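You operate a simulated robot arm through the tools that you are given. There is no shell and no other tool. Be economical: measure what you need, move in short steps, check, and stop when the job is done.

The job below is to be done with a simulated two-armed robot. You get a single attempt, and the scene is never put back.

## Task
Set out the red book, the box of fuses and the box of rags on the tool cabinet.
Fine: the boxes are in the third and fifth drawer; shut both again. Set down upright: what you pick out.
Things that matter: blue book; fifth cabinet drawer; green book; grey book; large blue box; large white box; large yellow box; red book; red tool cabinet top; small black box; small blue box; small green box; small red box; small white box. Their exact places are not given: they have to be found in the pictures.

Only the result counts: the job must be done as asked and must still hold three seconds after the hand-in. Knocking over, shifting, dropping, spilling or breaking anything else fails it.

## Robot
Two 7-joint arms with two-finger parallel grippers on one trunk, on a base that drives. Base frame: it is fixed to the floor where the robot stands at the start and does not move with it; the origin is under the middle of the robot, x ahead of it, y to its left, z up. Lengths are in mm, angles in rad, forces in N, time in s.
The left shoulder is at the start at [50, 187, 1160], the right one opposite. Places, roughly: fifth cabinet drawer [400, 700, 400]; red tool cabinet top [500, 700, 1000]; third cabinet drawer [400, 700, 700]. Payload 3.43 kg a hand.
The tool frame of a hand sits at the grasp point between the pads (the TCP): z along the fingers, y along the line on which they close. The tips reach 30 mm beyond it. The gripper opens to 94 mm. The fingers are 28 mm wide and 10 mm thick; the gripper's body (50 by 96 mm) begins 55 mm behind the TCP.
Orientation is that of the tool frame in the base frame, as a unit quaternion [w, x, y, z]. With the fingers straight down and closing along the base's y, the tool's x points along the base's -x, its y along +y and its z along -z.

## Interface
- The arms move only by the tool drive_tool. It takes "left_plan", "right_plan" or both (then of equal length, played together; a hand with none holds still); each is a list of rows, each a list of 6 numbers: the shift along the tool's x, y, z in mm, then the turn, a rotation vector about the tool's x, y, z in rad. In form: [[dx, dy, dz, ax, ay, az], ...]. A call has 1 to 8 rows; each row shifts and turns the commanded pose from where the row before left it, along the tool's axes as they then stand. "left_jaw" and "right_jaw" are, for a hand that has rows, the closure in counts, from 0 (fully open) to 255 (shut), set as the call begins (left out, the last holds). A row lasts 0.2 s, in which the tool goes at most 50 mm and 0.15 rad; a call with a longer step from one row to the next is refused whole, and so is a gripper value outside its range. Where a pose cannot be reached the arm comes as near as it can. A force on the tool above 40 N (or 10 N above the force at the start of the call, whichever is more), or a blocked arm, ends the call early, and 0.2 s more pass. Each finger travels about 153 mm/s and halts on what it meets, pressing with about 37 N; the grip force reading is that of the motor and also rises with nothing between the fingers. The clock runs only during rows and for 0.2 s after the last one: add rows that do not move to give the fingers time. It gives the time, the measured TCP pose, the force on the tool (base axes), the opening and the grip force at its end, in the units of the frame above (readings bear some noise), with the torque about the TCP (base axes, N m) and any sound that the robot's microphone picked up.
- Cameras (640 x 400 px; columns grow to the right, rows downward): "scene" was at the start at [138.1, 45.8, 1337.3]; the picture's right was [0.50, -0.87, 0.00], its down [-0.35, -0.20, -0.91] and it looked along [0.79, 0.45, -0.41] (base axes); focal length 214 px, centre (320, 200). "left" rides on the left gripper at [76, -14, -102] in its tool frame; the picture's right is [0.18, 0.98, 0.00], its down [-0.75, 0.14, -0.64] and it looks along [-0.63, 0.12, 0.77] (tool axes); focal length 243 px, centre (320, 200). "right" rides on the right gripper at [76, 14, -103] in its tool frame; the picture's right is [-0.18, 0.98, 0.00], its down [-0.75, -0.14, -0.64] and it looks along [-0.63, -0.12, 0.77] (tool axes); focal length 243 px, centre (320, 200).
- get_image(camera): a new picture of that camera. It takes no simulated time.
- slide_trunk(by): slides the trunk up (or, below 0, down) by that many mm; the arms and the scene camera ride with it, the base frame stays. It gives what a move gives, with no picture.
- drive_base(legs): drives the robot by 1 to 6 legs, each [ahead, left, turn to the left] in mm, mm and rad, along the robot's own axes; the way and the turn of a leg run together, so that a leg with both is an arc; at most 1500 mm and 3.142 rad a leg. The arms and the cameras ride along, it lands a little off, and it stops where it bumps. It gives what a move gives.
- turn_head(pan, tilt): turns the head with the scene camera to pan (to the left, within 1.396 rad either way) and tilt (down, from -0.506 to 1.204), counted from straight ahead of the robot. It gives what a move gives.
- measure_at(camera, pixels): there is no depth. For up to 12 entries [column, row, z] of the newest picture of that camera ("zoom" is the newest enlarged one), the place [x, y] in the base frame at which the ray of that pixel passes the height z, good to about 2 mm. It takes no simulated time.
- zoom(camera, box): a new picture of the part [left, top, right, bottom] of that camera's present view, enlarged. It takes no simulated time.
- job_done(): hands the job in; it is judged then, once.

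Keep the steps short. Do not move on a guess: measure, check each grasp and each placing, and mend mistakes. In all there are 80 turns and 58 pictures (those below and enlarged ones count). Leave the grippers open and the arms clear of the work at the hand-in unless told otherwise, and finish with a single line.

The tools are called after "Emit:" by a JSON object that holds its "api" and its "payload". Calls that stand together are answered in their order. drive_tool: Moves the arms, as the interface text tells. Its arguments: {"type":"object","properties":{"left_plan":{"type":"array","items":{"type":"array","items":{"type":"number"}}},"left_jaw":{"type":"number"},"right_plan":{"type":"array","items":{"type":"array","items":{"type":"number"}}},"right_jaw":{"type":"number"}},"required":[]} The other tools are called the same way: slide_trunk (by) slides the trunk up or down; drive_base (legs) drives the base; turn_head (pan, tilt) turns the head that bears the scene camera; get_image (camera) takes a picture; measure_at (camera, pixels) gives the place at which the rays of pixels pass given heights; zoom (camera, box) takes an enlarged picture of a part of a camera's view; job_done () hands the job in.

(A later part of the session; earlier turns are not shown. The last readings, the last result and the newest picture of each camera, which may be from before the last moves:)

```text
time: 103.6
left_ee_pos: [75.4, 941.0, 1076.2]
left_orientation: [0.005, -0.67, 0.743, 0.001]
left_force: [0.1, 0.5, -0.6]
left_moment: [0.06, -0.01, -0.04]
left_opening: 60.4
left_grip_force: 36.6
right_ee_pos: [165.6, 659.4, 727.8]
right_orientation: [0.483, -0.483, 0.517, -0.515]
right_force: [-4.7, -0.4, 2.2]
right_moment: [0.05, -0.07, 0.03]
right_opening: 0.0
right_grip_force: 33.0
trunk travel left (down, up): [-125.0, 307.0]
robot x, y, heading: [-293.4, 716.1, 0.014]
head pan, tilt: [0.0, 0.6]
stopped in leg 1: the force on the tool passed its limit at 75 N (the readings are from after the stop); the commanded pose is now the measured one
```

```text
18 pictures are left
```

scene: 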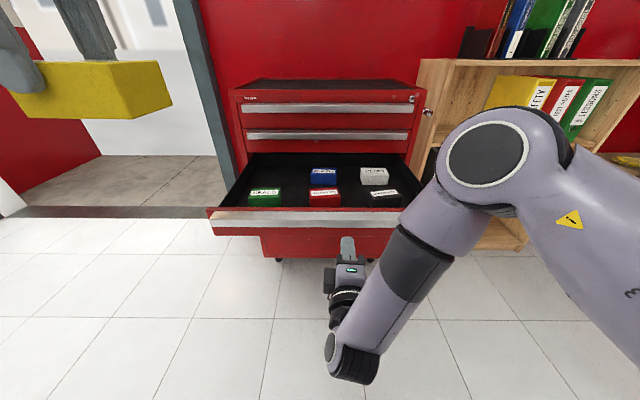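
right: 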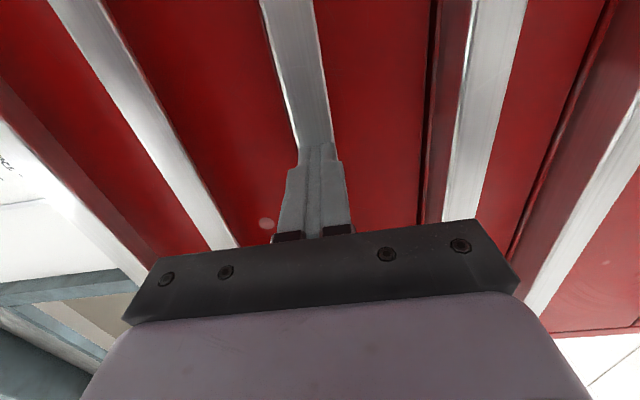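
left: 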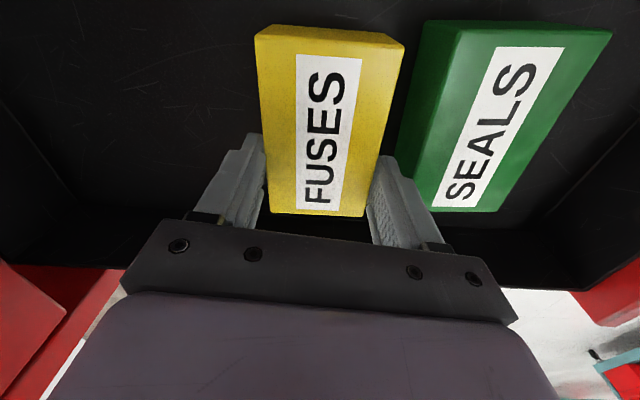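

Drawer three is shut (lip at x≈195). Retract the right hand, raise trunk 200 mm and the right hand further, so both clear the cabinet top.

Emit:
{"api": "drive_tool", "payload": {"right_plan": [[0, 0, -45, 0, 0, 0], [0, 0, -45, 0, 0, 0], [0, 0, 0, 0, 0, 0]]}}

Emit:
{"api": "slide_trunk", "payload": {"by": 200}}

Emit:
{"api": "drive_tool", "payload": {"right_plan": [[0, -40, 0, 0, 0, 0], [0, -40, 0, 0, 0, 0], [0, -40, 0, 0, 0, 0], [0, -40, 0, 0, 0, 0], [0, 0, 0, 0, 0, 0]]}}

Emit:
{"api": "get_image", "payload": {"camera": "scene"}}

```text
time: 104.4
left_ee_pos: [77.5, 941.7, 1076.3]
left_orientation: [0.005, -0.67, 0.742, 0.003]
left_force: [-0.6, 0.1, -1.8]
left_moment: [0.02, 0.01, 0.0]
left_opening: 60.0
left_grip_force: 37.0
right_ee_pos: [107.8, 648.2, 730.0]
right_orientation: [0.468, -0.472, 0.536, -0.521]
right_force: [-0.6, -0.8, -0.3]
right_moment: [0.01, -0.02, 0.0]
right_opening: 0.2
right_grip_force: 32.6
right hand out of reach, approached as far as the arm can: row 2
trunk travel left (down, up): [-125.0, 307.0]
robot x, y, heading: [-292.0, 714.3, 0.008]
head pan, tilt: [0.0, 0.6]
```

```text
time: 106.6
left_ee_pos: [75.6, 943.0, 1276.0]
left_orientation: [0.005, -0.67, 0.742, 0.002]
left_force: [-0.4, 0.5, -1.5]
left_moment: [0.01, -0.01, -0.03]
left_opening: 59.3
left_grip_force: 36.9
right_ee_pos: [108.8, 650.4, 934.6]
right_orientation: [0.473, -0.467, 0.536, -0.52]
right_force: [-0.2, 0.3, -0.1]
right_moment: [-0.02, -0.01, -0.02]
right_opening: 0.0
right_grip_force: 33.1
trunk travel left (down, up): [-325.0, 107.0]
robot x, y, heading: [-293.6, 716.5, 0.008]
head pan, tilt: [0.0, 0.6]
```

```text
time: 107.3
left_ee_pos: [76.4, 941.7, 1276.5]
left_orientation: [0.005, -0.67, 0.743, 0.002]
left_force: [-0.3, 0.4, -0.7]
left_moment: [0.04, -0.03, -0.01]
left_opening: 59.3
left_grip_force: 37.1
right_ee_pos: [81.8, 648.2, 959.5]
right_orientation: [0.404, -0.525, 0.596, -0.453]
right_force: [-0.7, 0.2, 0.1]
right_moment: [-0.02, 0.0, -0.03]
right_opening: 0.0
right_grip_force: 33.5
trunk travel left (down, up): [-325.0, 107.0]
robot x, y, heading: [-293.7, 714.2, 0.006]
head pan, tilt: [0.0, 0.6]
stopped in row 3 (right hand): the arm was blocked; the commanded pose is now the measured one
```

```text
17 pictures are left
```

scene: 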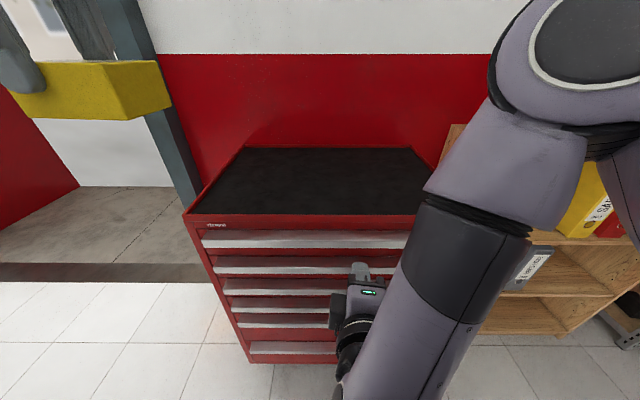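

The right arm blocks at a fold; the earlier remedy was simply to continue. Continue up.

Emit:
{"api": "drive_tool", "payload": {"right_plan": [[0, -40, 10, 0, 0, 0], [0, -40, 10, 0, 0, 0], [0, -40, 10, 0, 0, 0], [0, -40, 10, 0, 0, 0], [0, 0, 0, 0, 0, 0]]}}

Emit:
{"api": "measure_at", "payload": {"camera": "scene", "pixels": [[188, 213, 970], [415, 214, 970], [247, 147, 970], [412, 147, 970], [175, 105, 1226], [120, 119, 1226]]}}

```text
time: 108.5
left_ee_pos: [76.0, 941.7, 1276.9]
left_orientation: [0.004, -0.67, 0.742, 0.002]
left_force: [-0.5, -0.2, -1.1]
left_moment: [0.04, 0.02, -0.01]
left_opening: 59.6
left_grip_force: 37.2
right_ee_pos: [161.2, 638.2, 1104.0]
right_orientation: [0.405, -0.528, 0.594, -0.453]
right_force: [0.1, 1.0, 0.2]
right_moment: [-0.01, 0.0, 0.0]
right_opening: 0.0
right_grip_force: 33.3
trunk travel left (down, up): [-325.0, 107.0]
robot x, y, heading: [-291.7, 712.5, 0.007]
head pan, tilt: [0.0, 0.6]
```

```text
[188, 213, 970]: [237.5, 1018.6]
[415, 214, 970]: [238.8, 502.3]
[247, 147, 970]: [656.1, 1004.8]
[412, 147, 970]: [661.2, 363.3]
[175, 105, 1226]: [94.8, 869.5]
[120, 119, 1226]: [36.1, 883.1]
```

Top plane confirmed at z≈970. Drive ahead 150 mm, move the box over the top to about (325, 885), lower to z≈1065.

Emit:
{"api": "drive_base", "payload": {"legs": [[150, 0, 0]]}}

Emit:
{"api": "drive_tool", "payload": {"left_plan": [[16.5, -34, 25, 0, 0, 0], [16.5, -34, 25, 0, 0, 0], [16.5, -34, 25, 0, 0, 0], [0, 0, 45, 0, 0, 0], [0, 0, 45, 0, 0, 0], [0, 0, 40, 0, 0, 0]]}}

Emit:
{"api": "turn_head", "payload": {"pan": 0.3, "tilt": 0.6}}

Emit:
{"api": "get_image", "payload": {"camera": "scene"}}

```text
time: 109.9
left_ee_pos: [226.0, 942.7, 1276.3]
left_orientation: [0.004, -0.67, 0.742, 0.001]
left_force: [0.2, -1.0, -1.0]
left_moment: [0.05, 0.04, -0.03]
left_opening: 59.4
left_grip_force: 36.8
right_ee_pos: [310.8, 637.9, 1102.8]
right_orientation: [0.403, -0.528, 0.595, -0.452]
right_force: [0.9, 0.0, -0.7]
right_moment: [-0.01, 0.01, 0.0]
right_opening: 0.1
right_grip_force: 33.1
trunk travel left (down, up): [-325.0, 107.0]
robot x, y, heading: [-145.2, 717.3, 0.005]
head pan, tilt: [0.0, 0.6]
```

```text
time: 111.3
left_ee_pos: [295.7, 918.8, 1048.0]
left_orientation: [0.004, -0.67, 0.742, 0.002]
left_force: [-0.6, -0.2, -2.3]
left_moment: [0.03, -0.02, 0.04]
left_opening: 59.2
left_grip_force: 37.0
left hand out of reach, approached as far as the arm can: row 1, 2, 3
right_ee_pos: [310.6, 639.7, 1103.5]
right_orientation: [0.405, -0.528, 0.594, -0.452]
right_force: [-0.7, 1.1, -0.4]
right_moment: [-0.03, -0.01, -0.01]
right_opening: 0.1
right_grip_force: 33.4
trunk travel left (down, up): [-325.0, 107.0]
robot x, y, heading: [-138.5, 713.0, 0.005]
head pan, tilt: [0.0, 0.6]
```

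```text
time: 112.1
left_ee_pos: [294.3, 918.5, 1050.3]
left_orientation: [0.004, -0.67, 0.742, 0.001]
left_force: [-0.4, 0.3, -1.7]
left_moment: [0.0, -0.02, 0.02]
left_opening: 59.0
left_grip_force: 36.8
right_ee_pos: [310.3, 640.0, 1104.3]
right_orientation: [0.404, -0.527, 0.596, -0.451]
right_force: [-0.9, -0.5, 0.4]
right_moment: [-0.03, 0.01, 0.02]
right_opening: 0.2
right_grip_force: 33.2
trunk travel left (down, up): [-325.0, 107.0]
robot x, y, heading: [-144.6, 716.2, 0.007]
head pan, tilt: [0.3, 0.6]
```

```text
16 pictures are left
```

scene: 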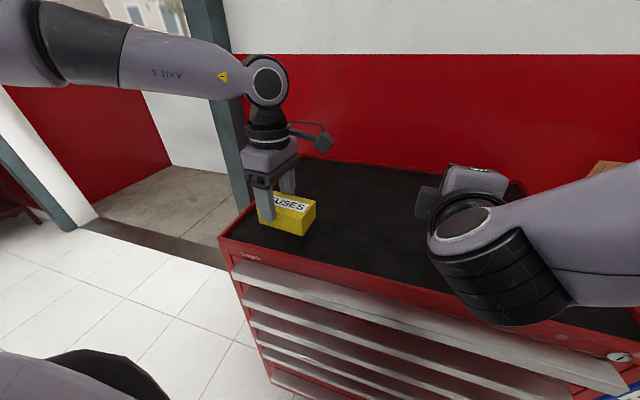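

Box is over the top's front-left. Nudge base 35 mm ahead, then lower slowly to contact.

Emit:
{"api": "drive_base", "payload": {"legs": [[35, 0, 0]]}}

Emit:
{"api": "drive_tool", "payload": {"left_plan": [[0, 0, 12, 0, 0, 0], [0, 0, 8, 0, 0, 0], [0, 0, 4, 0, 0, 0], [0, 0, 3, 0, 0, 0], [0, 0, 2, 0, 0, 0], [0, 0, 0, 0, 0, 0]]}}

```text
time: 113.0
left_ee_pos: [308.6, 919.1, 1049.9]
left_orientation: [0.004, -0.67, 0.742, 0.002]
left_force: [-0.9, -0.3, 0.2]
left_moment: [-0.01, -0.07, -0.01]
left_opening: 59.3
left_grip_force: 36.9
right_ee_pos: [325.4, 639.5, 1103.5]
right_orientation: [0.405, -0.527, 0.595, -0.452]
right_force: [0.1, -0.8, 0.1]
right_moment: [0.02, 0.0, 0.02]
right_opening: 0.0
right_grip_force: 33.1
trunk travel left (down, up): [-325.0, 107.0]
robot x, y, heading: [-125.3, 718.0, 0.009]
head pan, tilt: [0.3, 0.6]
stopped in leg 1: the robot was blocked; the commanded pose is now the measured one
```

```text
time: 114.4
left_ee_pos: [310.5, 919.7, 1018.6]
left_orientation: [0.004, -0.67, 0.742, 0.002]
left_force: [0.6, -0.9, -1.8]
left_moment: [0.03, 0.01, -0.01]
left_opening: 59.3
left_grip_force: 36.8
right_ee_pos: [326.0, 638.7, 1103.4]
right_orientation: [0.404, -0.528, 0.595, -0.452]
right_force: [-0.3, 0.2, 0.3]
right_moment: [-0.02, -0.01, -0.02]
right_opening: 0.0
right_grip_force: 33.3
trunk travel left (down, up): [-325.0, 107.0]
robot x, y, heading: [-129.8, 713.3, 0.007]
head pan, tilt: [0.3, 0.6]
```

The base is at its limit against the cabinet (x≈-126). No contact of the box yet; lower in 2–3 mm steps.

Emit:
{"api": "drive_tool", "payload": {"left_plan": [[0, 0, 2, 0, 0, 0], [0, 0, 2, 0, 0, 0], [0, 0, 2, 0, 0, 0], [0, 0, 0, 0, 0, 0]]}}

Emit:
{"api": "zoom", "payload": {"camera": "scene", "box": [220, 140, 380, 250]}}

```text
time: 115.4
left_ee_pos: [311.2, 919.6, 1013.5]
left_orientation: [0.004, -0.671, 0.742, 0.001]
left_force: [-1.1, 0.1, 0.6]
left_moment: [0.06, -0.03, -0.02]
left_opening: 59.2
left_grip_force: 36.5
right_ee_pos: [325.3, 639.7, 1102.9]
right_orientation: [0.404, -0.527, 0.596, -0.452]
right_force: [1.0, -0.2, -0.3]
right_moment: [0.0, 0.01, -0.01]
right_opening: 0.0
right_grip_force: 33.3
trunk travel left (down, up): [-325.0, 107.0]
robot x, y, heading: [-125.8, 718.3, 0.007]
head pan, tilt: [0.3, 0.6]
```

```text
3.64 times, centred on (300, 195) of scene
```

zoom: 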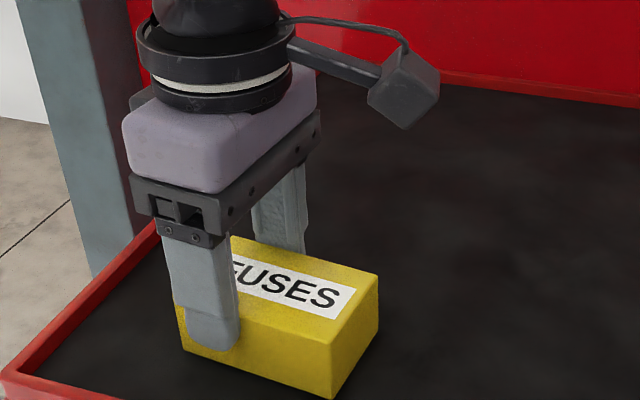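

Very near contact. A few more small steps.

Emit:
{"api": "drive_tool", "payload": {"left_plan": [[0, 0, 2, 0, 0, 0], [0, 0, 2, 0, 0, 0], [0, 0, 0, 0, 0, 0]]}}

Emit:
{"api": "drive_tool", "payload": {"left_plan": [[0, 0, 2, 0, 0, 0], [0, 0, 2, 0, 0, 0], [0, 0, 0, 0, 0, 0]]}}

Emit:
{"api": "drive_tool", "payload": {"left_plan": [[0, 0, 2, 0, 0, 0], [0, 0, 0, 0, 0, 0]]}}

```text
time: 116.2
left_ee_pos: [309.7, 919.2, 1011.7]
left_orientation: [0.006, -0.67, 0.742, 0.001]
left_force: [1.1, 5.0, 15.7]
left_moment: [-0.77, 0.58, -0.12]
left_opening: 59.1
left_grip_force: 36.9
right_ee_pos: [325.2, 637.8, 1104.4]
right_orientation: [0.404, -0.527, 0.595, -0.452]
right_force: [-0.3, 0.8, 0.1]
right_moment: [0.01, -0.02, 0.01]
right_opening: 0.0
right_grip_force: 33.1
trunk travel left (down, up): [-325.0, 107.0]
robot x, y, heading: [-129.0, 717.3, 0.007]
head pan, tilt: [0.3, 0.6]
```

```text
time: 117.0
left_ee_pos: [311.7, 919.3, 1010.5]
left_orientation: [0.007, -0.671, 0.742, -0.002]
left_force: [-4.3, 1.7, 14.1]
left_moment: [0.11, 0.6, -0.03]
left_opening: 59.4
left_grip_force: 36.7
right_ee_pos: [326.5, 638.8, 1104.0]
right_orientation: [0.405, -0.527, 0.595, -0.452]
right_force: [0.6, 0.2, -0.4]
right_moment: [0.0, -0.02, 0.0]
right_opening: 0.0
right_grip_force: 32.9
trunk travel left (down, up): [-325.0, 107.0]
robot x, y, heading: [-129.1, 716.3, 0.007]
head pan, tilt: [0.3, 0.6]
stopped in row 3 (left hand): the force on the tool passed its limit at 41 N (the readings are from after the stop); the commanded pose is now the measured one
```

```text
time: 117.5
left_ee_pos: [311.4, 919.2, 1011.2]
left_orientation: [0.01, -0.671, 0.741, -0.005]
left_force: [-5.7, 3.9, 33.3]
left_moment: [0.22, 1.03, -0.07]
left_opening: 59.3
left_grip_force: 37.1
right_ee_pos: [323.2, 639.3, 1104.0]
right_orientation: [0.406, -0.526, 0.594, -0.453]
right_force: [-0.2, -1.0, -0.3]
right_moment: [0.01, 0.01, -0.02]
right_opening: 0.0
right_grip_force: 32.9
trunk travel left (down, up): [-325.0, 107.0]
robot x, y, heading: [-128.2, 720.1, 0.011]
head pan, tilt: [0.3, 0.6]
```

In contact. Open and lift straight up.

Emit:
{"api": "drive_tool", "payload": {"left_plan": [[0, 0, 0, 0, 0, 0], [0, 0, 0, 0, 0, 0], [0, 0, -20, 0, 0, 0], [0, 0, -40, 0, 0, 0], [0, 0, -45, 0, 0, 0], [0, 0, -45, 0, 0, 0]], "left_jaw": 0}}

Emit:
{"api": "zoom", "payload": {"camera": "scene", "box": [200, 120, 480, 300]}}

```text
time: 119.0
left_ee_pos: [309.5, 919.7, 1157.0]
left_orientation: [0.006, -0.671, 0.742, -0.002]
left_force: [0.7, -0.3, -0.4]
left_moment: [-0.01, 0.03, -0.02]
left_opening: 94.1
left_grip_force: 0.1
right_ee_pos: [326.0, 639.1, 1103.1]
right_orientation: [0.404, -0.528, 0.595, -0.452]
right_force: [-0.5, 0.6, 0.1]
right_moment: [0.03, 0.01, -0.02]
right_opening: 0.0
right_grip_force: 33.4
trunk travel left (down, up): [-325.0, 107.0]
robot x, y, heading: [-129.4, 715.7, 0.003]
head pan, tilt: [0.3, 0.6]
```

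```text
2.22 times, centred on (340, 210) of scene
```

zoom: 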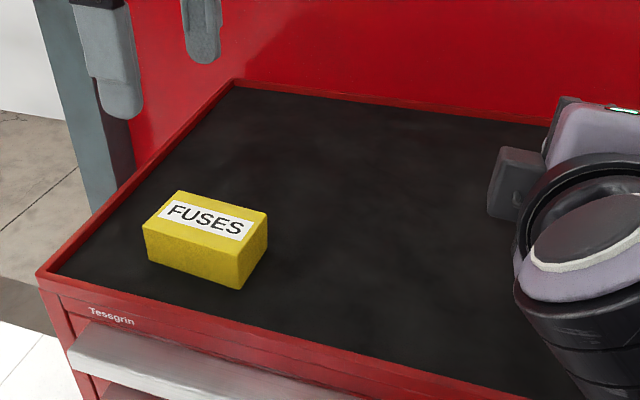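

Fuses stand upright on top. Next drawer five: back off 330 mm, lower the trunk fully, level the right hand and bring it to z≈539.

Emit:
{"api": "drive_base", "payload": {"legs": [[-330, 0, 0]]}}

Emit:
{"api": "slide_trunk", "payload": {"by": -325}}

Emit:
{"api": "drive_tool", "payload": {"right_plan": [[0, 0, 0, 0.135, 0, 0], [0, 0, 0, 0.134, 0, 0], [0, 0, 0, 0, -0.116, 0], [0, 40, 0, 0, 0, 0], [0, 40, 0, 0, 0, 0], [0, 40, 0, 0, 0, 0], [0, 40, 0, 0, 0, 0], [0, 0, 0, 0, 0, 0]], "right_jaw": 0}}

Emit:
{"api": "drive_tool", "payload": {"right_plan": [[0, 40, 0, 0, 0, 0], [0, 40, 0, 0, 0, 0], [0, 0, 0, 0, 0, 0]]}}

```text
time: 121.1
left_ee_pos: [-17.8, 916.3, 1156.4]
left_orientation: [0.008, -0.669, 0.743, -0.002]
left_force: [0.3, 0.0, 0.2]
left_moment: [-0.01, -0.02, 0.0]
left_opening: 94.0
left_grip_force: 0.0
right_ee_pos: [-2.9, 636.7, 1103.1]
right_orientation: [0.404, -0.526, 0.596, -0.453]
right_force: [-0.3, -0.1, -0.1]
right_moment: [0.01, 0.02, -0.03]
right_opening: 0.0
right_grip_force: 32.9
trunk travel left (down, up): [-325.0, 107.0]
robot x, y, heading: [-453.8, 713.7, 0.004]
head pan, tilt: [0.3, 0.6]
```

```text
time: 124.3
left_ee_pos: [-17.4, 915.7, 833.3]
left_orientation: [0.007, -0.67, 0.742, -0.002]
left_force: [-0.4, 0.0, 0.2]
left_moment: [0.0, 0.02, 0.01]
left_opening: 93.8
left_grip_force: 0.0
right_ee_pos: [-2.0, 635.6, 778.4]
right_orientation: [0.403, -0.526, 0.597, -0.451]
right_force: [0.1, -0.4, 0.3]
right_moment: [0.01, -0.02, 0.03]
right_opening: 0.0
right_grip_force: 33.0
trunk travel left (down, up): [0.0, 432.0]
robot x, y, heading: [-455.9, 714.9, 0.007]
head pan, tilt: [0.3, 0.6]
```

```text
time: 126.1
left_ee_pos: [-16.2, 915.1, 831.4]
left_orientation: [0.007, -0.669, 0.743, -0.001]
left_force: [-0.3, 0.5, 0.9]
left_moment: [-0.04, -0.02, -0.01]
left_opening: 94.0
left_grip_force: 0.1
right_ee_pos: [-0.2, 635.3, 621.8]
right_orientation: [0.5, -0.497, 0.502, -0.501]
right_force: [0.7, -0.4, 0.0]
right_moment: [0.03, -0.01, -0.02]
right_opening: 94.0
right_grip_force: 0.1
trunk travel left (down, up): [0.0, 432.0]
robot x, y, heading: [-454.7, 717.3, 0.002]
head pan, tilt: [0.3, 0.6]
```

```text
time: 126.9
left_ee_pos: [-17.6, 916.8, 830.8]
left_orientation: [0.007, -0.67, 0.742, -0.001]
left_force: [0.3, 0.0, 0.0]
left_moment: [0.02, -0.01, 0.03]
left_opening: 94.2
left_grip_force: 0.1
right_ee_pos: [-10.4, 664.6, 563.6]
right_orientation: [0.499, -0.497, 0.504, -0.501]
right_force: [-0.5, 0.5, 0.1]
right_moment: [-0.03, 0.02, 0.0]
right_opening: 93.7
right_grip_force: 0.1
right hand out of reach, approached as far as the arm can: row 1, 2
trunk travel left (down, up): [0.0, 432.0]
robot x, y, heading: [-454.6, 716.9, 0.005]
head pan, tilt: [0.3, 0.6]
```

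24 mm short. Pitch the hand 0.2 rad downward and lower 25 mm.

Emit:
{"api": "drive_tool", "payload": {"right_plan": [[0, 0, 0, -0.1, 0, 0], [0, 0, 0, -0.1, 0, 0], [0, 12, 2.5, 0, 0, 0], [0, 12, 2.5, 0, 0, 0], [0, 0, 0, 0, 0, 0]]}}

Emit:
{"api": "get_image", "payload": {"camera": "right"}}

```text
time: 128.1
left_ee_pos: [-18.0, 915.7, 831.4]
left_orientation: [0.007, -0.67, 0.743, -0.001]
left_force: [-0.1, 0.8, -0.6]
left_moment: [-0.01, 0.01, -0.03]
left_opening: 93.9
left_grip_force: 0.1
right_ee_pos: [-9.9, 665.9, 539.6]
right_orientation: [0.448, -0.546, 0.549, -0.448]
right_force: [-0.5, 0.5, -0.2]
right_moment: [-0.01, -0.01, -0.02]
right_opening: 94.0
right_grip_force: 0.1
trunk travel left (down, up): [0.0, 432.0]
robot x, y, heading: [-455.7, 712.8, -0.0]
head pan, tilt: [0.3, 0.6]
```

```text
13 pictures are left
```

right: 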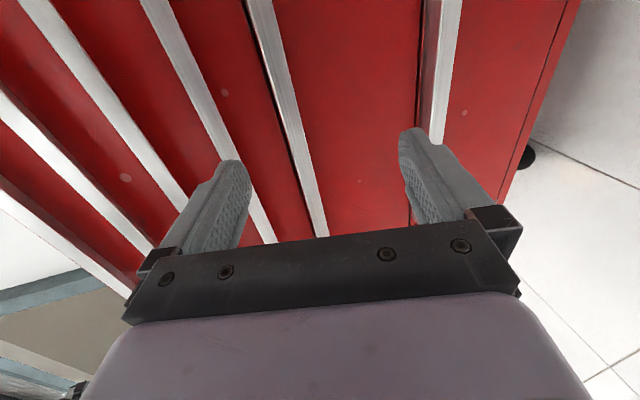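

Fifth lip at (290,120) will fall between the fingers. Raise 4 mm, drive ahead 195 mm, and close.

Emit:
{"api": "drive_tool", "payload": {"right_plan": [[0, -4, 0, 0, 0, 0], [0, 0, 0, 0, 0, 0]]}}

Emit:
{"api": "drive_base", "payload": {"legs": [[150, 0, 0]]}}

Emit:
{"api": "drive_base", "payload": {"legs": [[45, 0, 0]]}}

Emit:
{"api": "get_image", "payload": {"camera": "right"}}

```text
time: 128.7
left_ee_pos: [-17.9, 916.4, 831.3]
left_orientation: [0.007, -0.67, 0.743, -0.002]
left_force: [0.1, -1.0, -0.2]
left_moment: [0.03, 0.04, -0.03]
left_opening: 94.2
left_grip_force: 0.0
right_ee_pos: [-9.6, 666.1, 543.2]
right_orientation: [0.449, -0.544, 0.55, -0.447]
right_force: [-0.6, -0.3, -0.3]
right_moment: [-0.01, 0.02, 0.03]
right_opening: 94.1
right_grip_force: 0.1
trunk travel left (down, up): [0.0, 432.0]
robot x, y, heading: [-456.2, 716.4, 0.004]
head pan, tilt: [0.3, 0.6]
```

```text
time: 130.1
left_ee_pos: [130.2, 916.3, 831.5]
left_orientation: [0.007, -0.669, 0.743, -0.002]
left_force: [-0.1, 0.0, -0.2]
left_moment: [0.0, 0.02, -0.02]
left_opening: 93.8
left_grip_force: 0.2
right_ee_pos: [138.3, 666.3, 543.6]
right_orientation: [0.447, -0.546, 0.549, -0.448]
right_force: [-0.2, -1.3, 0.1]
right_moment: [0.02, 0.0, -0.01]
right_opening: 94.3
right_grip_force: 0.0
trunk travel left (down, up): [0.0, 432.0]
robot x, y, heading: [-309.2, 714.5, 0.002]
head pan, tilt: [0.3, 0.6]
```

```text
time: 130.9
left_ee_pos: [141.0, 916.0, 833.6]
left_orientation: [-0.002, -0.667, 0.745, 0.01]
left_force: [-25.2, 2.8, 6.0]
left_moment: [0.07, -0.36, 0.4]
left_opening: 79.2
left_grip_force: 0.2
right_ee_pos: [158.7, 666.8, 543.5]
right_orientation: [0.449, -0.545, 0.548, -0.448]
right_force: [-0.4, 0.8, 1.3]
right_moment: [0.03, 0.03, 0.01]
right_opening: 93.9
right_grip_force: 0.2
trunk travel left (down, up): [0.0, 432.0]
robot x, y, heading: [-287.5, 718.3, 0.004]
head pan, tilt: [0.3, 0.6]
stopped in leg 1: the force on the tool passed its limit at 50 N (the readings are from after the stop); the commanded pose is now the measured one
```

```text
12 pictures are left
```

right: 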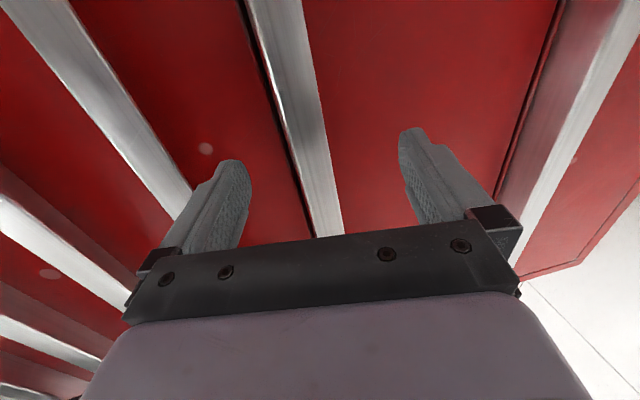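

The forgotten left hand touched the cabinet. Back off 30, retract the left hand 130 mm, advance again and close the right gripper.

Emit:
{"api": "drive_base", "payload": {"legs": [[-30, 0, 0]]}}

Emit:
{"api": "drive_tool", "payload": {"left_plan": [[0, 45, 0, 0, 0, 0], [0, 45, 0, 0, 0, 0], [0, 40, 0, 0, 0, 0], [0, 0, 0, 0, 0, 0]]}}

Emit:
{"api": "drive_base", "payload": {"legs": [[58, 0, 0]]}}

Emit:
{"api": "drive_tool", "payload": {"right_plan": [[0, 0, 0, 0, 0, 0], [0, 0, 0, 0, 0, 0], [0, 0, 0, 0, 0, 0], [0, 0, 0, 0, 0, 0]], "right_jaw": 255}}

```text
time: 131.8
left_ee_pos: [114.2, 915.5, 831.9]
left_orientation: [-0.001, -0.666, 0.746, 0.007]
left_force: [0.2, -0.3, -0.7]
left_moment: [-0.03, 0.01, -0.03]
left_opening: 94.4
left_grip_force: 0.0
right_ee_pos: [130.1, 666.2, 542.8]
right_orientation: [0.448, -0.545, 0.55, -0.448]
right_force: [0.6, 0.1, 0.4]
right_moment: [0.04, 0.0, 0.01]
right_opening: 93.8
right_grip_force: 0.0
trunk travel left (down, up): [0.0, 432.0]
robot x, y, heading: [-318.1, 712.9, 0.005]
head pan, tilt: [0.3, 0.6]
```

```text
time: 132.8
left_ee_pos: [-18.6, 932.0, 834.0]
left_orientation: [-0.002, -0.666, 0.746, 0.008]
left_force: [-0.3, 0.5, 1.1]
left_moment: [0.01, -0.03, 0.03]
left_opening: 94.0
left_grip_force: 0.0
right_ee_pos: [129.8, 665.8, 543.1]
right_orientation: [0.448, -0.545, 0.549, -0.449]
right_force: [0.3, 0.2, 0.1]
right_moment: [0.02, 0.03, 0.0]
right_opening: 93.8
right_grip_force: 0.0
trunk travel left (down, up): [0.0, 432.0]
robot x, y, heading: [-318.5, 715.6, 0.005]
head pan, tilt: [0.3, 0.6]
```

```text
time: 133.7
left_ee_pos: [37.9, 931.6, 834.7]
left_orientation: [-0.002, -0.666, 0.746, 0.008]
left_force: [-0.3, 0.9, -0.1]
left_moment: [-0.01, -0.01, 0.03]
left_opening: 94.1
left_grip_force: 0.1
right_ee_pos: [185.1, 667.2, 543.5]
right_orientation: [0.448, -0.545, 0.549, -0.448]
right_force: [-0.7, 0.8, -0.1]
right_moment: [0.0, -0.01, -0.01]
right_opening: 93.9
right_grip_force: 0.2
trunk travel left (down, up): [0.0, 432.0]
robot x, y, heading: [-259.9, 712.6, 0.003]
head pan, tilt: [0.3, 0.6]
```

```text
time: 134.7
left_ee_pos: [37.7, 930.8, 834.5]
left_orientation: [0.0, -0.666, 0.746, 0.007]
left_force: [0.3, -0.5, 1.0]
left_moment: [0.02, 0.02, -0.01]
left_opening: 94.0
left_grip_force: 0.1
right_ee_pos: [186.9, 666.8, 546.0]
right_orientation: [0.45, -0.542, 0.547, -0.452]
right_force: [0.7, -0.7, 22.4]
right_moment: [-0.78, -1.14, 0.5]
right_opening: 27.4
right_grip_force: 44.6
trunk travel left (down, up): [0.0, 432.0]
robot x, y, heading: [-259.2, 710.9, 0.004]
head pan, tilt: [0.3, 0.6]
```

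Lip gripped (27.4 mm). Pull the fifth drawer out 385 mm and look.

Emit:
{"api": "drive_base", "payload": {"legs": [[-50, 0, 0], [-335, 0, 0]]}}

Emit:
{"api": "turn_head", "payload": {"pan": 0.0, "tilt": 0.7}}

Emit:
{"api": "zoom", "payload": {"camera": "scene", "box": [140, 60, 500, 285]}}

```text
time: 137.5
left_ee_pos: [-339.2, 930.4, 835.5]
left_orientation: [-0.001, -0.665, 0.747, 0.008]
left_force: [-0.9, -1.0, -0.8]
left_moment: [-0.01, -0.01, 0.01]
left_opening: 94.1
left_grip_force: 0.0
right_ee_pos: [-188.6, 665.3, 546.4]
right_orientation: [0.452, -0.542, 0.545, -0.453]
right_force: [-1.4, 2.3, -2.2]
right_moment: [-0.36, -0.86, -0.58]
right_opening: 26.8
right_grip_force: 44.9
trunk travel left (down, up): [0.0, 432.0]
robot x, y, heading: [-637.2, 710.0, -0.007]
head pan, tilt: [0.3, 0.6]
stopped in leg 2: the force on the tool passed its limit at 50 N (the readings are from after the stop); the commanded pose is now the measured one
```

```text
time: 138.3
left_ee_pos: [-339.0, 930.5, 834.2]
left_orientation: [-0.001, -0.664, 0.747, 0.007]
left_force: [-0.2, 0.0, -0.6]
left_moment: [0.03, 0.02, 0.02]
left_opening: 94.0
left_grip_force: 0.1
right_ee_pos: [-189.8, 666.2, 545.8]
right_orientation: [0.452, -0.542, 0.545, -0.452]
right_force: [-0.1, 1.4, -2.0]
right_moment: [-0.92, -0.82, 0.01]
right_opening: 27.0
right_grip_force: 44.5
trunk travel left (down, up): [0.0, 432.0]
robot x, y, heading: [-642.0, 716.2, -0.003]
head pan, tilt: [0.0, 0.7]
```

```text
1.78 times, centred on (320, 172) of scene
```

zoom: 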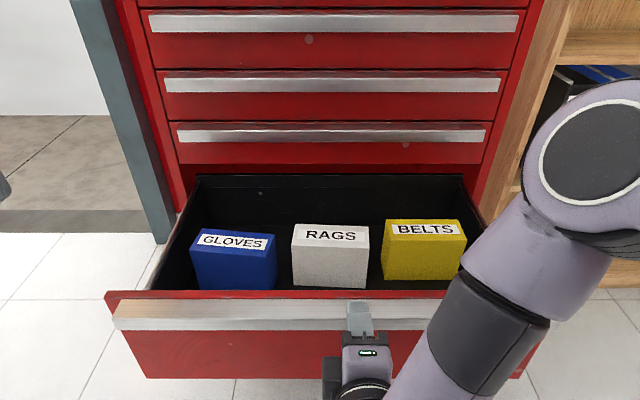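

RAGS is the large white box in the middle. Measure it.

Emit:
{"api": "measure_at", "payload": {"camera": "zoom", "pixels": [[293, 246, 500], [366, 249, 500], [368, 227, 500], [296, 224, 500], [293, 246, 540], [366, 249, 540], [368, 227, 540], [296, 224, 540], [293, 286, 440], [365, 289, 440], [105, 292, 552], [320, 293, 552]]}}

Emit:
{"api": "measure_at", "payload": {"camera": "zoom", "pixels": [[194, 252, 520], [276, 254, 520], [383, 243, 520], [465, 241, 520], [320, 182, 552], [330, 175, 620]]}}

```text
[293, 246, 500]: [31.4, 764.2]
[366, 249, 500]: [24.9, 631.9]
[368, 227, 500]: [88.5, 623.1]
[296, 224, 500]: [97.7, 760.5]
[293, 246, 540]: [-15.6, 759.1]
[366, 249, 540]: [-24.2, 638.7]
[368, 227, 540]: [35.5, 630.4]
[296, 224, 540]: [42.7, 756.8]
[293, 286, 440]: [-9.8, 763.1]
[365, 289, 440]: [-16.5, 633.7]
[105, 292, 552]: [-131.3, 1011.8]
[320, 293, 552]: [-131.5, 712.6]
```

```text
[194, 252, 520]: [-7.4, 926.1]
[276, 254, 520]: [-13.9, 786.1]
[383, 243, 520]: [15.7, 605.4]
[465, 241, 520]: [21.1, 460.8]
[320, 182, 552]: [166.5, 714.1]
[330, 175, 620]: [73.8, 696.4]
```

Box RAGS ≈ 125×60, around (35, 696). Release the lip, back off, raise the right hand, then place the robot so the left hand can reach it.

Emit:
{"api": "drive_tool", "payload": {"right_plan": [[0, 0, 0, 0, 0, 0], [0, 0, 0, 0, 0, 0], [0, 0, 0, 0, 0, 0], [0, 0, 0, 0, 0, 0]], "right_jaw": 0}}

Emit:
{"api": "drive_base", "payload": {"legs": [[-70, 0, 0]]}}

Emit:
{"api": "drive_tool", "payload": {"right_plan": [[0, -39, -8, 0, 0, 0], [0, -39, -8, 0, 0, 0], [0, -39, -8, 0, 0, 0], [0, -39, -8, 0, 0, 0], [0, -39, -8, 0, 0, 0], [0, -39, -8, 0, 0, 0], [0, 0, 0, 0, 0, 0]], "left_plan": [[0, 0, 0, 0, 0, -0.058], [0, 0, 0, 0, 0, 0], [0, 0, 0, 0, 0, 0], [0, 0, 0, 0, 0, 0], [0, 0, 0, 0, 0, 0], [0, 0, 0, 0, 0, 0], [0, 0, 0, 0, 0, 0]]}}

```text
time: 139.3
left_ee_pos: [-340.6, 930.3, 834.6]
left_orientation: [0.0, -0.664, 0.748, 0.007]
left_force: [-0.3, 0.3, -1.0]
left_moment: [0.01, 0.0, 0.01]
left_opening: 93.9
left_grip_force: 0.1
right_ee_pos: [-189.5, 665.9, 546.6]
right_orientation: [0.452, -0.542, 0.546, -0.452]
right_force: [0.0, 0.0, -0.1]
right_moment: [-0.02, 0.02, 0.02]
right_opening: 94.1
right_grip_force: 0.1
trunk travel left (down, up): [0.0, 432.0]
robot x, y, heading: [-634.6, 711.2, -0.003]
head pan, tilt: [0.0, 0.7]
```

```text
time: 140.3
left_ee_pos: [-408.9, 930.4, 833.7]
left_orientation: [0.0, -0.664, 0.747, 0.007]
left_force: [-0.5, -0.2, -0.6]
left_moment: [-0.01, -0.01, -0.02]
left_opening: 94.1
left_grip_force: 0.1
right_ee_pos: [-259.4, 667.1, 546.4]
right_orientation: [0.451, -0.542, 0.546, -0.452]
right_force: [0.5, -0.7, -0.3]
right_moment: [0.0, 0.02, 0.0]
right_opening: 94.1
right_grip_force: 0.1
trunk travel left (down, up): [0.0, 432.0]
robot x, y, heading: [-707.6, 714.7, 0.001]
head pan, tilt: [0.0, 0.7]
```

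```text
time: 141.9
left_ee_pos: [-409.5, 930.4, 833.8]
left_orientation: [-0.001, -0.686, 0.728, 0.007]
left_force: [-0.3, 0.3, -0.3]
left_moment: [0.01, 0.01, 0.0]
left_opening: 93.9
left_grip_force: 0.0
right_ee_pos: [-263.1, 664.5, 786.2]
right_orientation: [0.452, -0.542, 0.546, -0.452]
right_force: [-0.4, -0.1, 0.2]
right_moment: [-0.02, 0.03, 0.02]
right_opening: 94.2
right_grip_force: 0.1
trunk travel left (down, up): [0.0, 432.0]
robot x, y, heading: [-708.2, 714.1, -0.001]
head pan, tilt: [0.0, 0.7]
```

Drive to the right and ahead, then bring the left hand over the rags box.

Emit:
{"api": "drive_base", "payload": {"legs": [[0, -210, 0], [265, 0, 0]]}}

Emit:
{"api": "drive_tool", "payload": {"left_plan": [[2.6, -36, 20, 0, 0, 0], [2.6, -36, 20, 0, 0, 0], [2.6, -36, 20, 0, 0, 0], [2.6, -36, 20, 0, 0, 0], [2.6, -36, 20, 0, 0, 0], [0, 0, 0, 0, 0, 0]]}}

Emit:
{"api": "get_image", "payload": {"camera": "left"}}

```text
time: 145.9
left_ee_pos: [-150.3, 722.8, 835.6]
left_orientation: [-0.001, -0.689, 0.725, 0.007]
left_force: [-0.3, -0.5, 0.7]
left_moment: [0.01, 0.0, 0.03]
left_opening: 94.0
left_grip_force: 0.1
right_ee_pos: [-2.1, 457.5, 786.1]
right_orientation: [0.454, -0.543, 0.544, -0.451]
right_force: [-0.5, -0.1, 0.0]
right_moment: [0.01, 0.01, -0.01]
right_opening: 93.9
right_grip_force: 0.0
trunk travel left (down, up): [0.0, 432.0]
robot x, y, heading: [-446.6, 504.9, 0.008]
head pan, tilt: [0.0, 0.7]
```

```text
time: 147.3
left_ee_pos: [29.3, 700.0, 733.8]
left_orientation: [0.0, -0.688, 0.725, 0.008]
left_force: [0.0, 0.0, -0.7]
left_moment: [0.03, 0.02, -0.01]
left_opening: 93.8
left_grip_force: 0.1
right_ee_pos: [-2.5, 458.8, 785.4]
right_orientation: [0.453, -0.544, 0.544, -0.451]
right_force: [0.2, 0.3, 0.5]
right_moment: [-0.01, -0.02, -0.03]
right_opening: 93.8
right_grip_force: 0.1
trunk travel left (down, up): [0.0, 432.0]
robot x, y, heading: [-448.1, 503.8, 0.004]
head pan, tilt: [0.0, 0.7]
```

```text
10 pictures are left
```

left: 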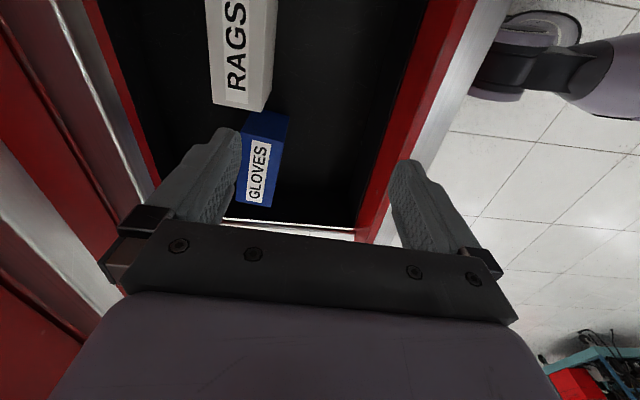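

Emit:
{"api": "measure_at", "payload": {"camera": "left", "pixels": [[213, 103, 500], [251, 109, 500], [213, 103, 520], [251, 109, 520], [213, 103, 540], [251, 109, 540], [277, 5, 500], [277, 5, 520]]}}

Emit:
{"api": "zoom", "payload": {"camera": "left", "box": [170, 0, 330, 120]}}

```text
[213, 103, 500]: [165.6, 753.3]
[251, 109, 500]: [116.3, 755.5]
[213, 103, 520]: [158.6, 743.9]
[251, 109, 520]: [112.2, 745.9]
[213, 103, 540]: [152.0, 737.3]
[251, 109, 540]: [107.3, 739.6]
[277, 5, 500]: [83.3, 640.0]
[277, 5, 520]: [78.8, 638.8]
```

```text
3.33 times, centred on (250, 60) of left
```

zoom: 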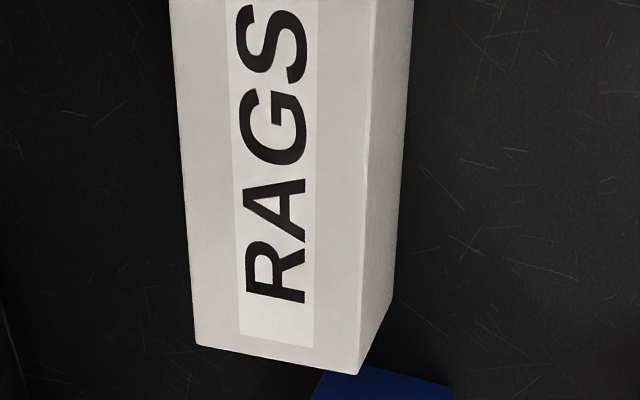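

Check whether the drawer was pushed: measure the front panel rim in the left picture at z=552.

Emit:
{"api": "measure_at", "payload": {"camera": "left", "pixels": [[427, 5, 552], [478, 5, 552], [395, 110, 552], [261, 112, 520], [261, 112, 500], [213, 103, 480], [261, 112, 480], [100, 5, 552], [135, 110, 552]]}}

Emit:
{"api": "turn_head", "payload": {"pan": 0.3, "tilt": 0.8}}

Emit:
{"api": "get_image", "payload": {"camera": "scene"}}

```text
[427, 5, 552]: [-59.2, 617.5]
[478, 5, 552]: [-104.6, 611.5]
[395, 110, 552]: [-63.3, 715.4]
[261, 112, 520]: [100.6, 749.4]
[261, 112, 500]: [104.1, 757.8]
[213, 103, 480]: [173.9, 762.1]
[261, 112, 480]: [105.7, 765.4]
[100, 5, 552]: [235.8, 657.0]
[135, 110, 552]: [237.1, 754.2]
```

```text
time: 148.1
left_ee_pos: [28.8, 700.2, 734.0]
left_orientation: [-0.001, -0.688, 0.726, 0.007]
left_force: [-0.5, -0.4, 0.2]
left_moment: [-0.02, 0.0, 0.0]
left_opening: 94.2
left_grip_force: 0.2
right_ee_pos: [-1.5, 457.3, 785.4]
right_orientation: [0.454, -0.543, 0.544, -0.451]
right_force: [-0.8, 0.2, 1.3]
right_moment: [-0.04, 0.01, -0.02]
right_opening: 94.1
right_grip_force: 0.0
trunk travel left (down, up): [0.0, 432.0]
robot x, y, heading: [-446.8, 507.7, 0.005]
head pan, tilt: [0.3, 0.799]
```

```text
8 pictures are left
```

scene: 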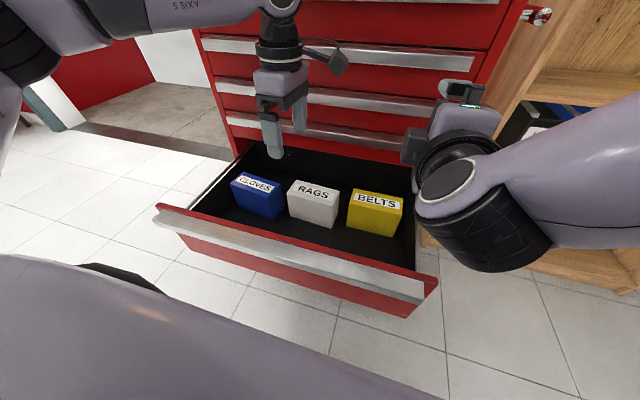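

The low base pushed the drawer in ~65 mm (base front is ~315 mm ahead of its axis). Triangulate the box now.

Emit:
{"api": "measure_at", "payload": {"camera": "scene", "pixels": [[299, 180, 480], [288, 190, 480], [340, 190, 480], [333, 203, 480], [299, 180, 520], [288, 190, 520], [340, 190, 520], [333, 203, 520], [334, 227, 420], [334, 227, 400]]}}

```text
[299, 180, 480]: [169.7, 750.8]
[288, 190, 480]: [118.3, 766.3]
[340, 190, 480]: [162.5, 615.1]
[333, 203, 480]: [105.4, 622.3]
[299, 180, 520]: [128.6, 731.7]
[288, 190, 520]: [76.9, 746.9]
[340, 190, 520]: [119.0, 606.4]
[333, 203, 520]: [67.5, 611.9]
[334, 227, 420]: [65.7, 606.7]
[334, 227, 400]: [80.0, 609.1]
```

Box top ≈ 485, centre now (138, 692). Plan: hook the left fist inside the drawer front and drag it fully open again, then approach with the robot turned so its left shoulder is nearer. First lower the closed left hand in front of the boxes and back the base.

Emit:
{"api": "drive_tool", "payload": {"left_plan": [[0, 20, 40, 0, 0, 0], [0, 0, 45, 0, 0, 0], [0, 0, 45, 0, 0, 0], [0, 0, 45, 0, 0, 0], [0, 0, 25, 0, 0, 0], [0, 0, 0, 0, 0, 0]], "left_jaw": 255}}

Emit:
{"api": "drive_base", "payload": {"legs": [[-100, 0, 0]]}}

Emit:
{"api": "drive_base", "payload": {"legs": [[-50, 0, 0]]}}

```text
time: 149.5
left_ee_pos: [-4.2, 717.8, 540.1]
left_orientation: [0.0, -0.688, 0.726, 0.007]
left_force: [-0.3, 0.3, -0.2]
left_moment: [0.03, 0.0, 0.03]
left_opening: 0.0
left_grip_force: 32.8
left hand out of reach, approached as far as the arm can: row 4, 5
right_ee_pos: [-3.7, 458.0, 784.8]
right_orientation: [0.453, -0.544, 0.544, -0.451]
right_force: [0.0, -0.2, 0.8]
right_moment: [-0.03, 0.0, -0.01]
right_opening: 93.9
right_grip_force: 0.1
trunk travel left (down, up): [0.0, 432.0]
robot x, y, heading: [-444.9, 504.7, 0.005]
head pan, tilt: [0.3, 0.799]
```

```text
time: 150.6
left_ee_pos: [-102.0, 713.8, 539.6]
left_orientation: [0.0, -0.687, 0.727, 0.008]
left_force: [0.5, 0.2, -0.3]
left_moment: [0.0, 0.0, 0.03]
left_opening: 0.1
left_grip_force: 32.6
right_ee_pos: [-102.0, 455.4, 785.3]
right_orientation: [0.454, -0.542, 0.544, -0.451]
right_force: [0.1, 0.2, 0.2]
right_moment: [0.01, 0.02, -0.02]
right_opening: 94.0
right_grip_force: 0.1
trunk travel left (down, up): [0.0, 432.0]
robot x, y, heading: [-548.2, 507.6, -0.001]
head pan, tilt: [0.3, 0.799]
```

```text
time: 151.4
left_ee_pos: [-113.7, 715.5, 540.9]
left_orientation: [0.007, -0.69, 0.724, -0.004]
left_force: [1.5, -0.1, 0.3]
left_moment: [-0.05, 0.02, 0.0]
left_opening: 0.0
left_grip_force: 32.9
right_ee_pos: [-122.2, 456.1, 786.3]
right_orientation: [0.452, -0.542, 0.545, -0.452]
right_force: [0.0, -1.0, -0.6]
right_moment: [0.03, 0.02, 0.03]
right_opening: 94.0
right_grip_force: 0.1
trunk travel left (down, up): [0.0, 432.0]
robot x, y, heading: [-566.8, 506.0, 0.004]
head pan, tilt: [0.3, 0.799]
stopped in leg 1: the force on the tool passed its limit at 69 N (the readings are from after the stop); the commanded pose is now the measured one
```

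Drawer fully open. Raise the left hand, turn the base right by 1.3 rad and place it so the left shoulder faces the rags box.

Emit:
{"api": "drive_tool", "payload": {"left_plan": [[0, -8, -10, 0, 0, 0], [0, 0, -45, 0, 0, 0], [0, 0, -45, 0, 0, 0], [0, 0, -45, 0, 0, 0], [0, 0, -45, 0, 0, 0], [0, 0, -30, 0, 0, 0]]}}

Emit:
{"api": "drive_base", "payload": {"legs": [[0, 0, -1.3], [-162, 90, 0]]}}

Emit:
{"api": "drive_tool", "payload": {"left_plan": [[0, 0, 0, 0, 0, -0.145], [0, 0, 0, 0, 0, -0.145], [0, 0, 0, 0, 0, -0.145], [0, 0, 0, 0, 0, -0.145], [0, 0, 0, 0, 0, -0.145], [0, 0, 0, 0, 0, -0.145], [0, 0, 0, 0, 0, -0.145], [0, 0, 0, 0, 0, -0.145]], "left_jaw": 0}}

```text
time: 152.8
left_ee_pos: [-110.9, 713.8, 760.2]
left_orientation: [0.007, -0.689, 0.725, -0.004]
left_force: [0.6, -0.2, -0.2]
left_moment: [0.03, 0.06, -0.01]
left_opening: 0.0
left_grip_force: 32.9
right_ee_pos: [-122.9, 454.8, 786.5]
right_orientation: [0.453, -0.542, 0.545, -0.452]
right_force: [-0.5, -0.2, -0.1]
right_moment: [0.01, -0.04, -0.01]
right_opening: 94.0
right_grip_force: 0.2
trunk travel left (down, up): [0.0, 432.0]
robot x, y, heading: [-568.3, 504.3, 0.001]
head pan, tilt: [0.3, 0.799]
```

```text
time: 157.7
left_ee_pos: [-207.0, 290.6, 760.4]
left_orientation: [0.002, -0.098, 0.995, -0.008]
left_force: [-0.3, -0.3, 0.2]
left_moment: [-0.03, -0.04, 0.02]
left_opening: 0.0
left_grip_force: 32.7
right_ee_pos: [-459.9, 240.5, 785.5]
right_orientation: [0.079, -0.093, 0.763, -0.634]
right_force: [-0.6, 0.5, 0.2]
right_moment: [-0.01, 0.02, -0.01]
right_opening: 94.1
right_grip_force: 0.0
trunk travel left (down, up): [0.0, 432.0]
robot x, y, heading: [-521.1, 684.2, -1.324]
head pan, tilt: [0.3, 0.799]
```

```text
time: 159.4
left_ee_pos: [-206.4, 290.2, 761.2]
left_orientation: [-0.002, -0.629, 0.777, -0.009]
left_force: [0.8, 0.6, -0.1]
left_moment: [-0.01, 0.01, -0.02]
left_opening: 94.3
left_grip_force: 0.0
right_ee_pos: [-459.8, 240.8, 784.5]
right_orientation: [0.079, -0.093, 0.763, -0.634]
right_force: [0.3, -0.5, 0.4]
right_moment: [0.01, 0.01, -0.02]
right_opening: 93.9
right_grip_force: 0.1
trunk travel left (down, up): [0.0, 432.0]
robot x, y, heading: [-521.1, 682.8, -1.327]
head pan, tilt: [0.3, 0.799]
```

Now move the left hand across to above the rags box (target x≈65, y≈692).

Emit:
{"api": "drive_tool", "payload": {"left_plan": [[0, 0, 0, 0, 0, -0.149], [-40, -22, 0, 0, 0, 0], [-40, -22, 0, 0, 0, 0], [-40, -22, 0, 0, 0, 0], [-40, -22, 0, 0, 0, 0], [-40, -22, 0, 0, 0, 0], [-40, -22, 0, 0, 0, 0], [-40, -22, 0, 0, 0, 0]]}}

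Emit:
{"api": "drive_tool", "payload": {"left_plan": [[-40, -26, 0, 0, 0, 0], [-40, -26, 0, 0, 0, 0], [-40, -20, 0, 0, 0, 0], [0, -20, 20, 0, 0, 0], [0, 0, 0, 0, 0, 0]]}}

Emit:
{"api": "get_image", "payload": {"camera": "left"}}

```text
time: 161.2
left_ee_pos: [-35.8, 561.6, 755.6]
left_orientation: [-0.003, -0.683, 0.73, -0.006]
left_force: [0.4, 0.3, 0.0]
left_moment: [-0.01, -0.01, -0.01]
left_opening: 94.0
left_grip_force: 0.0
right_ee_pos: [-460.2, 240.7, 784.8]
right_orientation: [0.079, -0.093, 0.763, -0.634]
right_force: [0.6, -0.1, -0.6]
right_moment: [-0.02, -0.02, -0.01]
right_opening: 93.7
right_grip_force: 0.1
trunk travel left (down, up): [0.0, 432.0]
robot x, y, heading: [-521.7, 678.9, -1.321]
head pan, tilt: [0.3, 0.799]
```

```text
time: 162.4
left_ee_pos: [66.9, 675.1, 735.9]
left_orientation: [-0.003, -0.685, 0.729, -0.009]
left_force: [1.0, -0.1, 0.7]
left_moment: [-0.01, 0.01, 0.04]
left_opening: 93.9
left_grip_force: 0.1
right_ee_pos: [-460.1, 240.1, 786.4]
right_orientation: [0.08, -0.093, 0.763, -0.635]
right_force: [0.2, -0.5, 0.2]
right_moment: [-0.01, 0.04, -0.01]
right_opening: 94.0
right_grip_force: 0.0
trunk travel left (down, up): [0.0, 432.0]
robot x, y, heading: [-518.8, 681.1, -1.328]
head pan, tilt: [0.3, 0.799]
```

```text
7 pictures are left
```

left: 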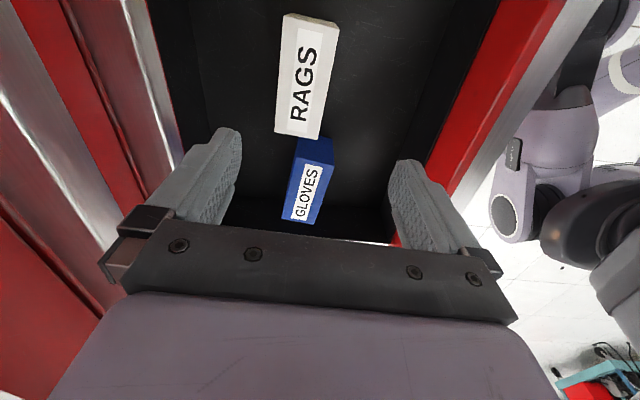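

Reached without limit. Measure the rags box corners and drawer front.

Emit:
{"api": "measure_at", "payload": {"camera": "left", "pixels": [[285, 15, 485], [338, 27, 485], [320, 138, 485], [276, 131, 485], [285, 15, 500], [320, 138, 500], [428, 155, 552], [495, 5, 552]]}}

```text
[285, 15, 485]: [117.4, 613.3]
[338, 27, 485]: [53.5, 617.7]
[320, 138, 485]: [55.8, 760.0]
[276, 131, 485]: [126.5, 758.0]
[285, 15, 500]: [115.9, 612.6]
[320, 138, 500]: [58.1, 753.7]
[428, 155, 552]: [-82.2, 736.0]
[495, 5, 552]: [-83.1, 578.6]
```

Box centre (88, 687), drawer only ~40 mm in from full. Align over it and descend to z≈560.

Emit:
{"api": "drive_tool", "payload": {"left_plan": [[-13.2, -20.3, 0, 0, 0, 0], [0, 0, 44, 0, 0, 0], [0, 0, 44, 0, 0, 0], [0, 0, 44, 0, 0, 0], [0, 0, 44, 0, 0, 0], [0, 0, 0, 0, 0, 0]]}}

Emit:
{"api": "get_image", "payload": {"camera": "left"}}

```text
time: 163.8
left_ee_pos: [87.0, 683.4, 561.3]
left_orientation: [-0.003, -0.685, 0.729, -0.008]
left_force: [0.0, 0.3, -0.6]
left_moment: [-0.01, 0.01, 0.01]
left_opening: 93.8
left_grip_force: 0.0
right_ee_pos: [-459.4, 239.7, 785.5]
right_orientation: [0.079, -0.092, 0.763, -0.635]
right_force: [-0.5, 0.9, -0.3]
right_moment: [0.0, 0.01, 0.0]
right_opening: 94.0
right_grip_force: 0.1
trunk travel left (down, up): [0.0, 432.0]
robot x, y, heading: [-521.2, 686.6, -1.324]
head pan, tilt: [0.3, 0.799]
```

```text
6 pictures are left
```

left: 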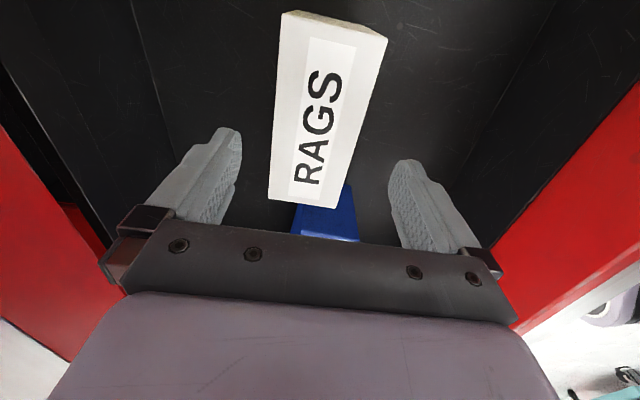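

Emit:
{"api": "measure_at", "payload": {"camera": "left", "pixels": [[282, 17, 485], [385, 40, 485], [340, 208, 485], [270, 199, 485], [282, 17, 465], [385, 40, 465], [340, 208, 465], [270, 199, 465]]}}

```text
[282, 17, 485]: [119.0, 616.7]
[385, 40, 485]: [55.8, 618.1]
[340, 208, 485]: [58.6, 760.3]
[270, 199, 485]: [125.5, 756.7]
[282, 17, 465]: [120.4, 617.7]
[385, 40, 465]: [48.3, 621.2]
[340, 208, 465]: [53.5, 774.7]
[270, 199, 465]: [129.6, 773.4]
```

Top z=485 confirmed; centre (90, 688). Descend to TCP z≈474 and close.

Emit:
{"api": "drive_tool", "payload": {"left_plan": [[-4.7, -2.5, 30, 0, 0, 0], [0, 0, 30, 0, 0, 0], [0, 0, 27, 0, 0, 0], [0, 0, 0, 0, 0, 0]]}}

Emit:
{"api": "drive_tool", "payload": {"left_plan": [[0, 0, 0, 0, 0, 0], [0, 0, 0, 0, 0, 0], [0, 0, 0, 0, 0, 0]], "left_jaw": 255}}

```text
time: 164.8
left_ee_pos: [91.0, 685.2, 473.6]
left_orientation: [-0.003, -0.685, 0.729, -0.008]
left_force: [-0.5, 0.6, 1.0]
left_moment: [0.01, 0.01, 0.03]
left_opening: 94.3
left_grip_force: 0.0
right_ee_pos: [-460.1, 240.6, 785.3]
right_orientation: [0.079, -0.093, 0.763, -0.635]
right_force: [0.4, 1.0, -0.5]
right_moment: [0.03, -0.01, -0.03]
right_opening: 93.8
right_grip_force: 0.1
trunk travel left (down, up): [0.0, 432.0]
robot x, y, heading: [-520.6, 683.9, -1.322]
head pan, tilt: [0.3, 0.799]
```

```text
time: 165.7
left_ee_pos: [90.2, 686.0, 473.7]
left_orientation: [-0.004, -0.684, 0.73, -0.007]
left_force: [-0.4, 0.3, -0.4]
left_moment: [-0.03, 0.02, -0.01]
left_opening: 74.2
left_grip_force: 37.3
right_ee_pos: [-459.9, 239.9, 784.7]
right_orientation: [0.078, -0.092, 0.763, -0.635]
right_force: [0.7, 0.4, -0.3]
right_moment: [0.03, 0.0, 0.0]
right_opening: 94.1
right_grip_force: 0.0
trunk travel left (down, up): [0.0, 432.0]
robot x, y, heading: [-522.0, 686.0, -1.318]
head pan, tilt: [0.3, 0.799]
```

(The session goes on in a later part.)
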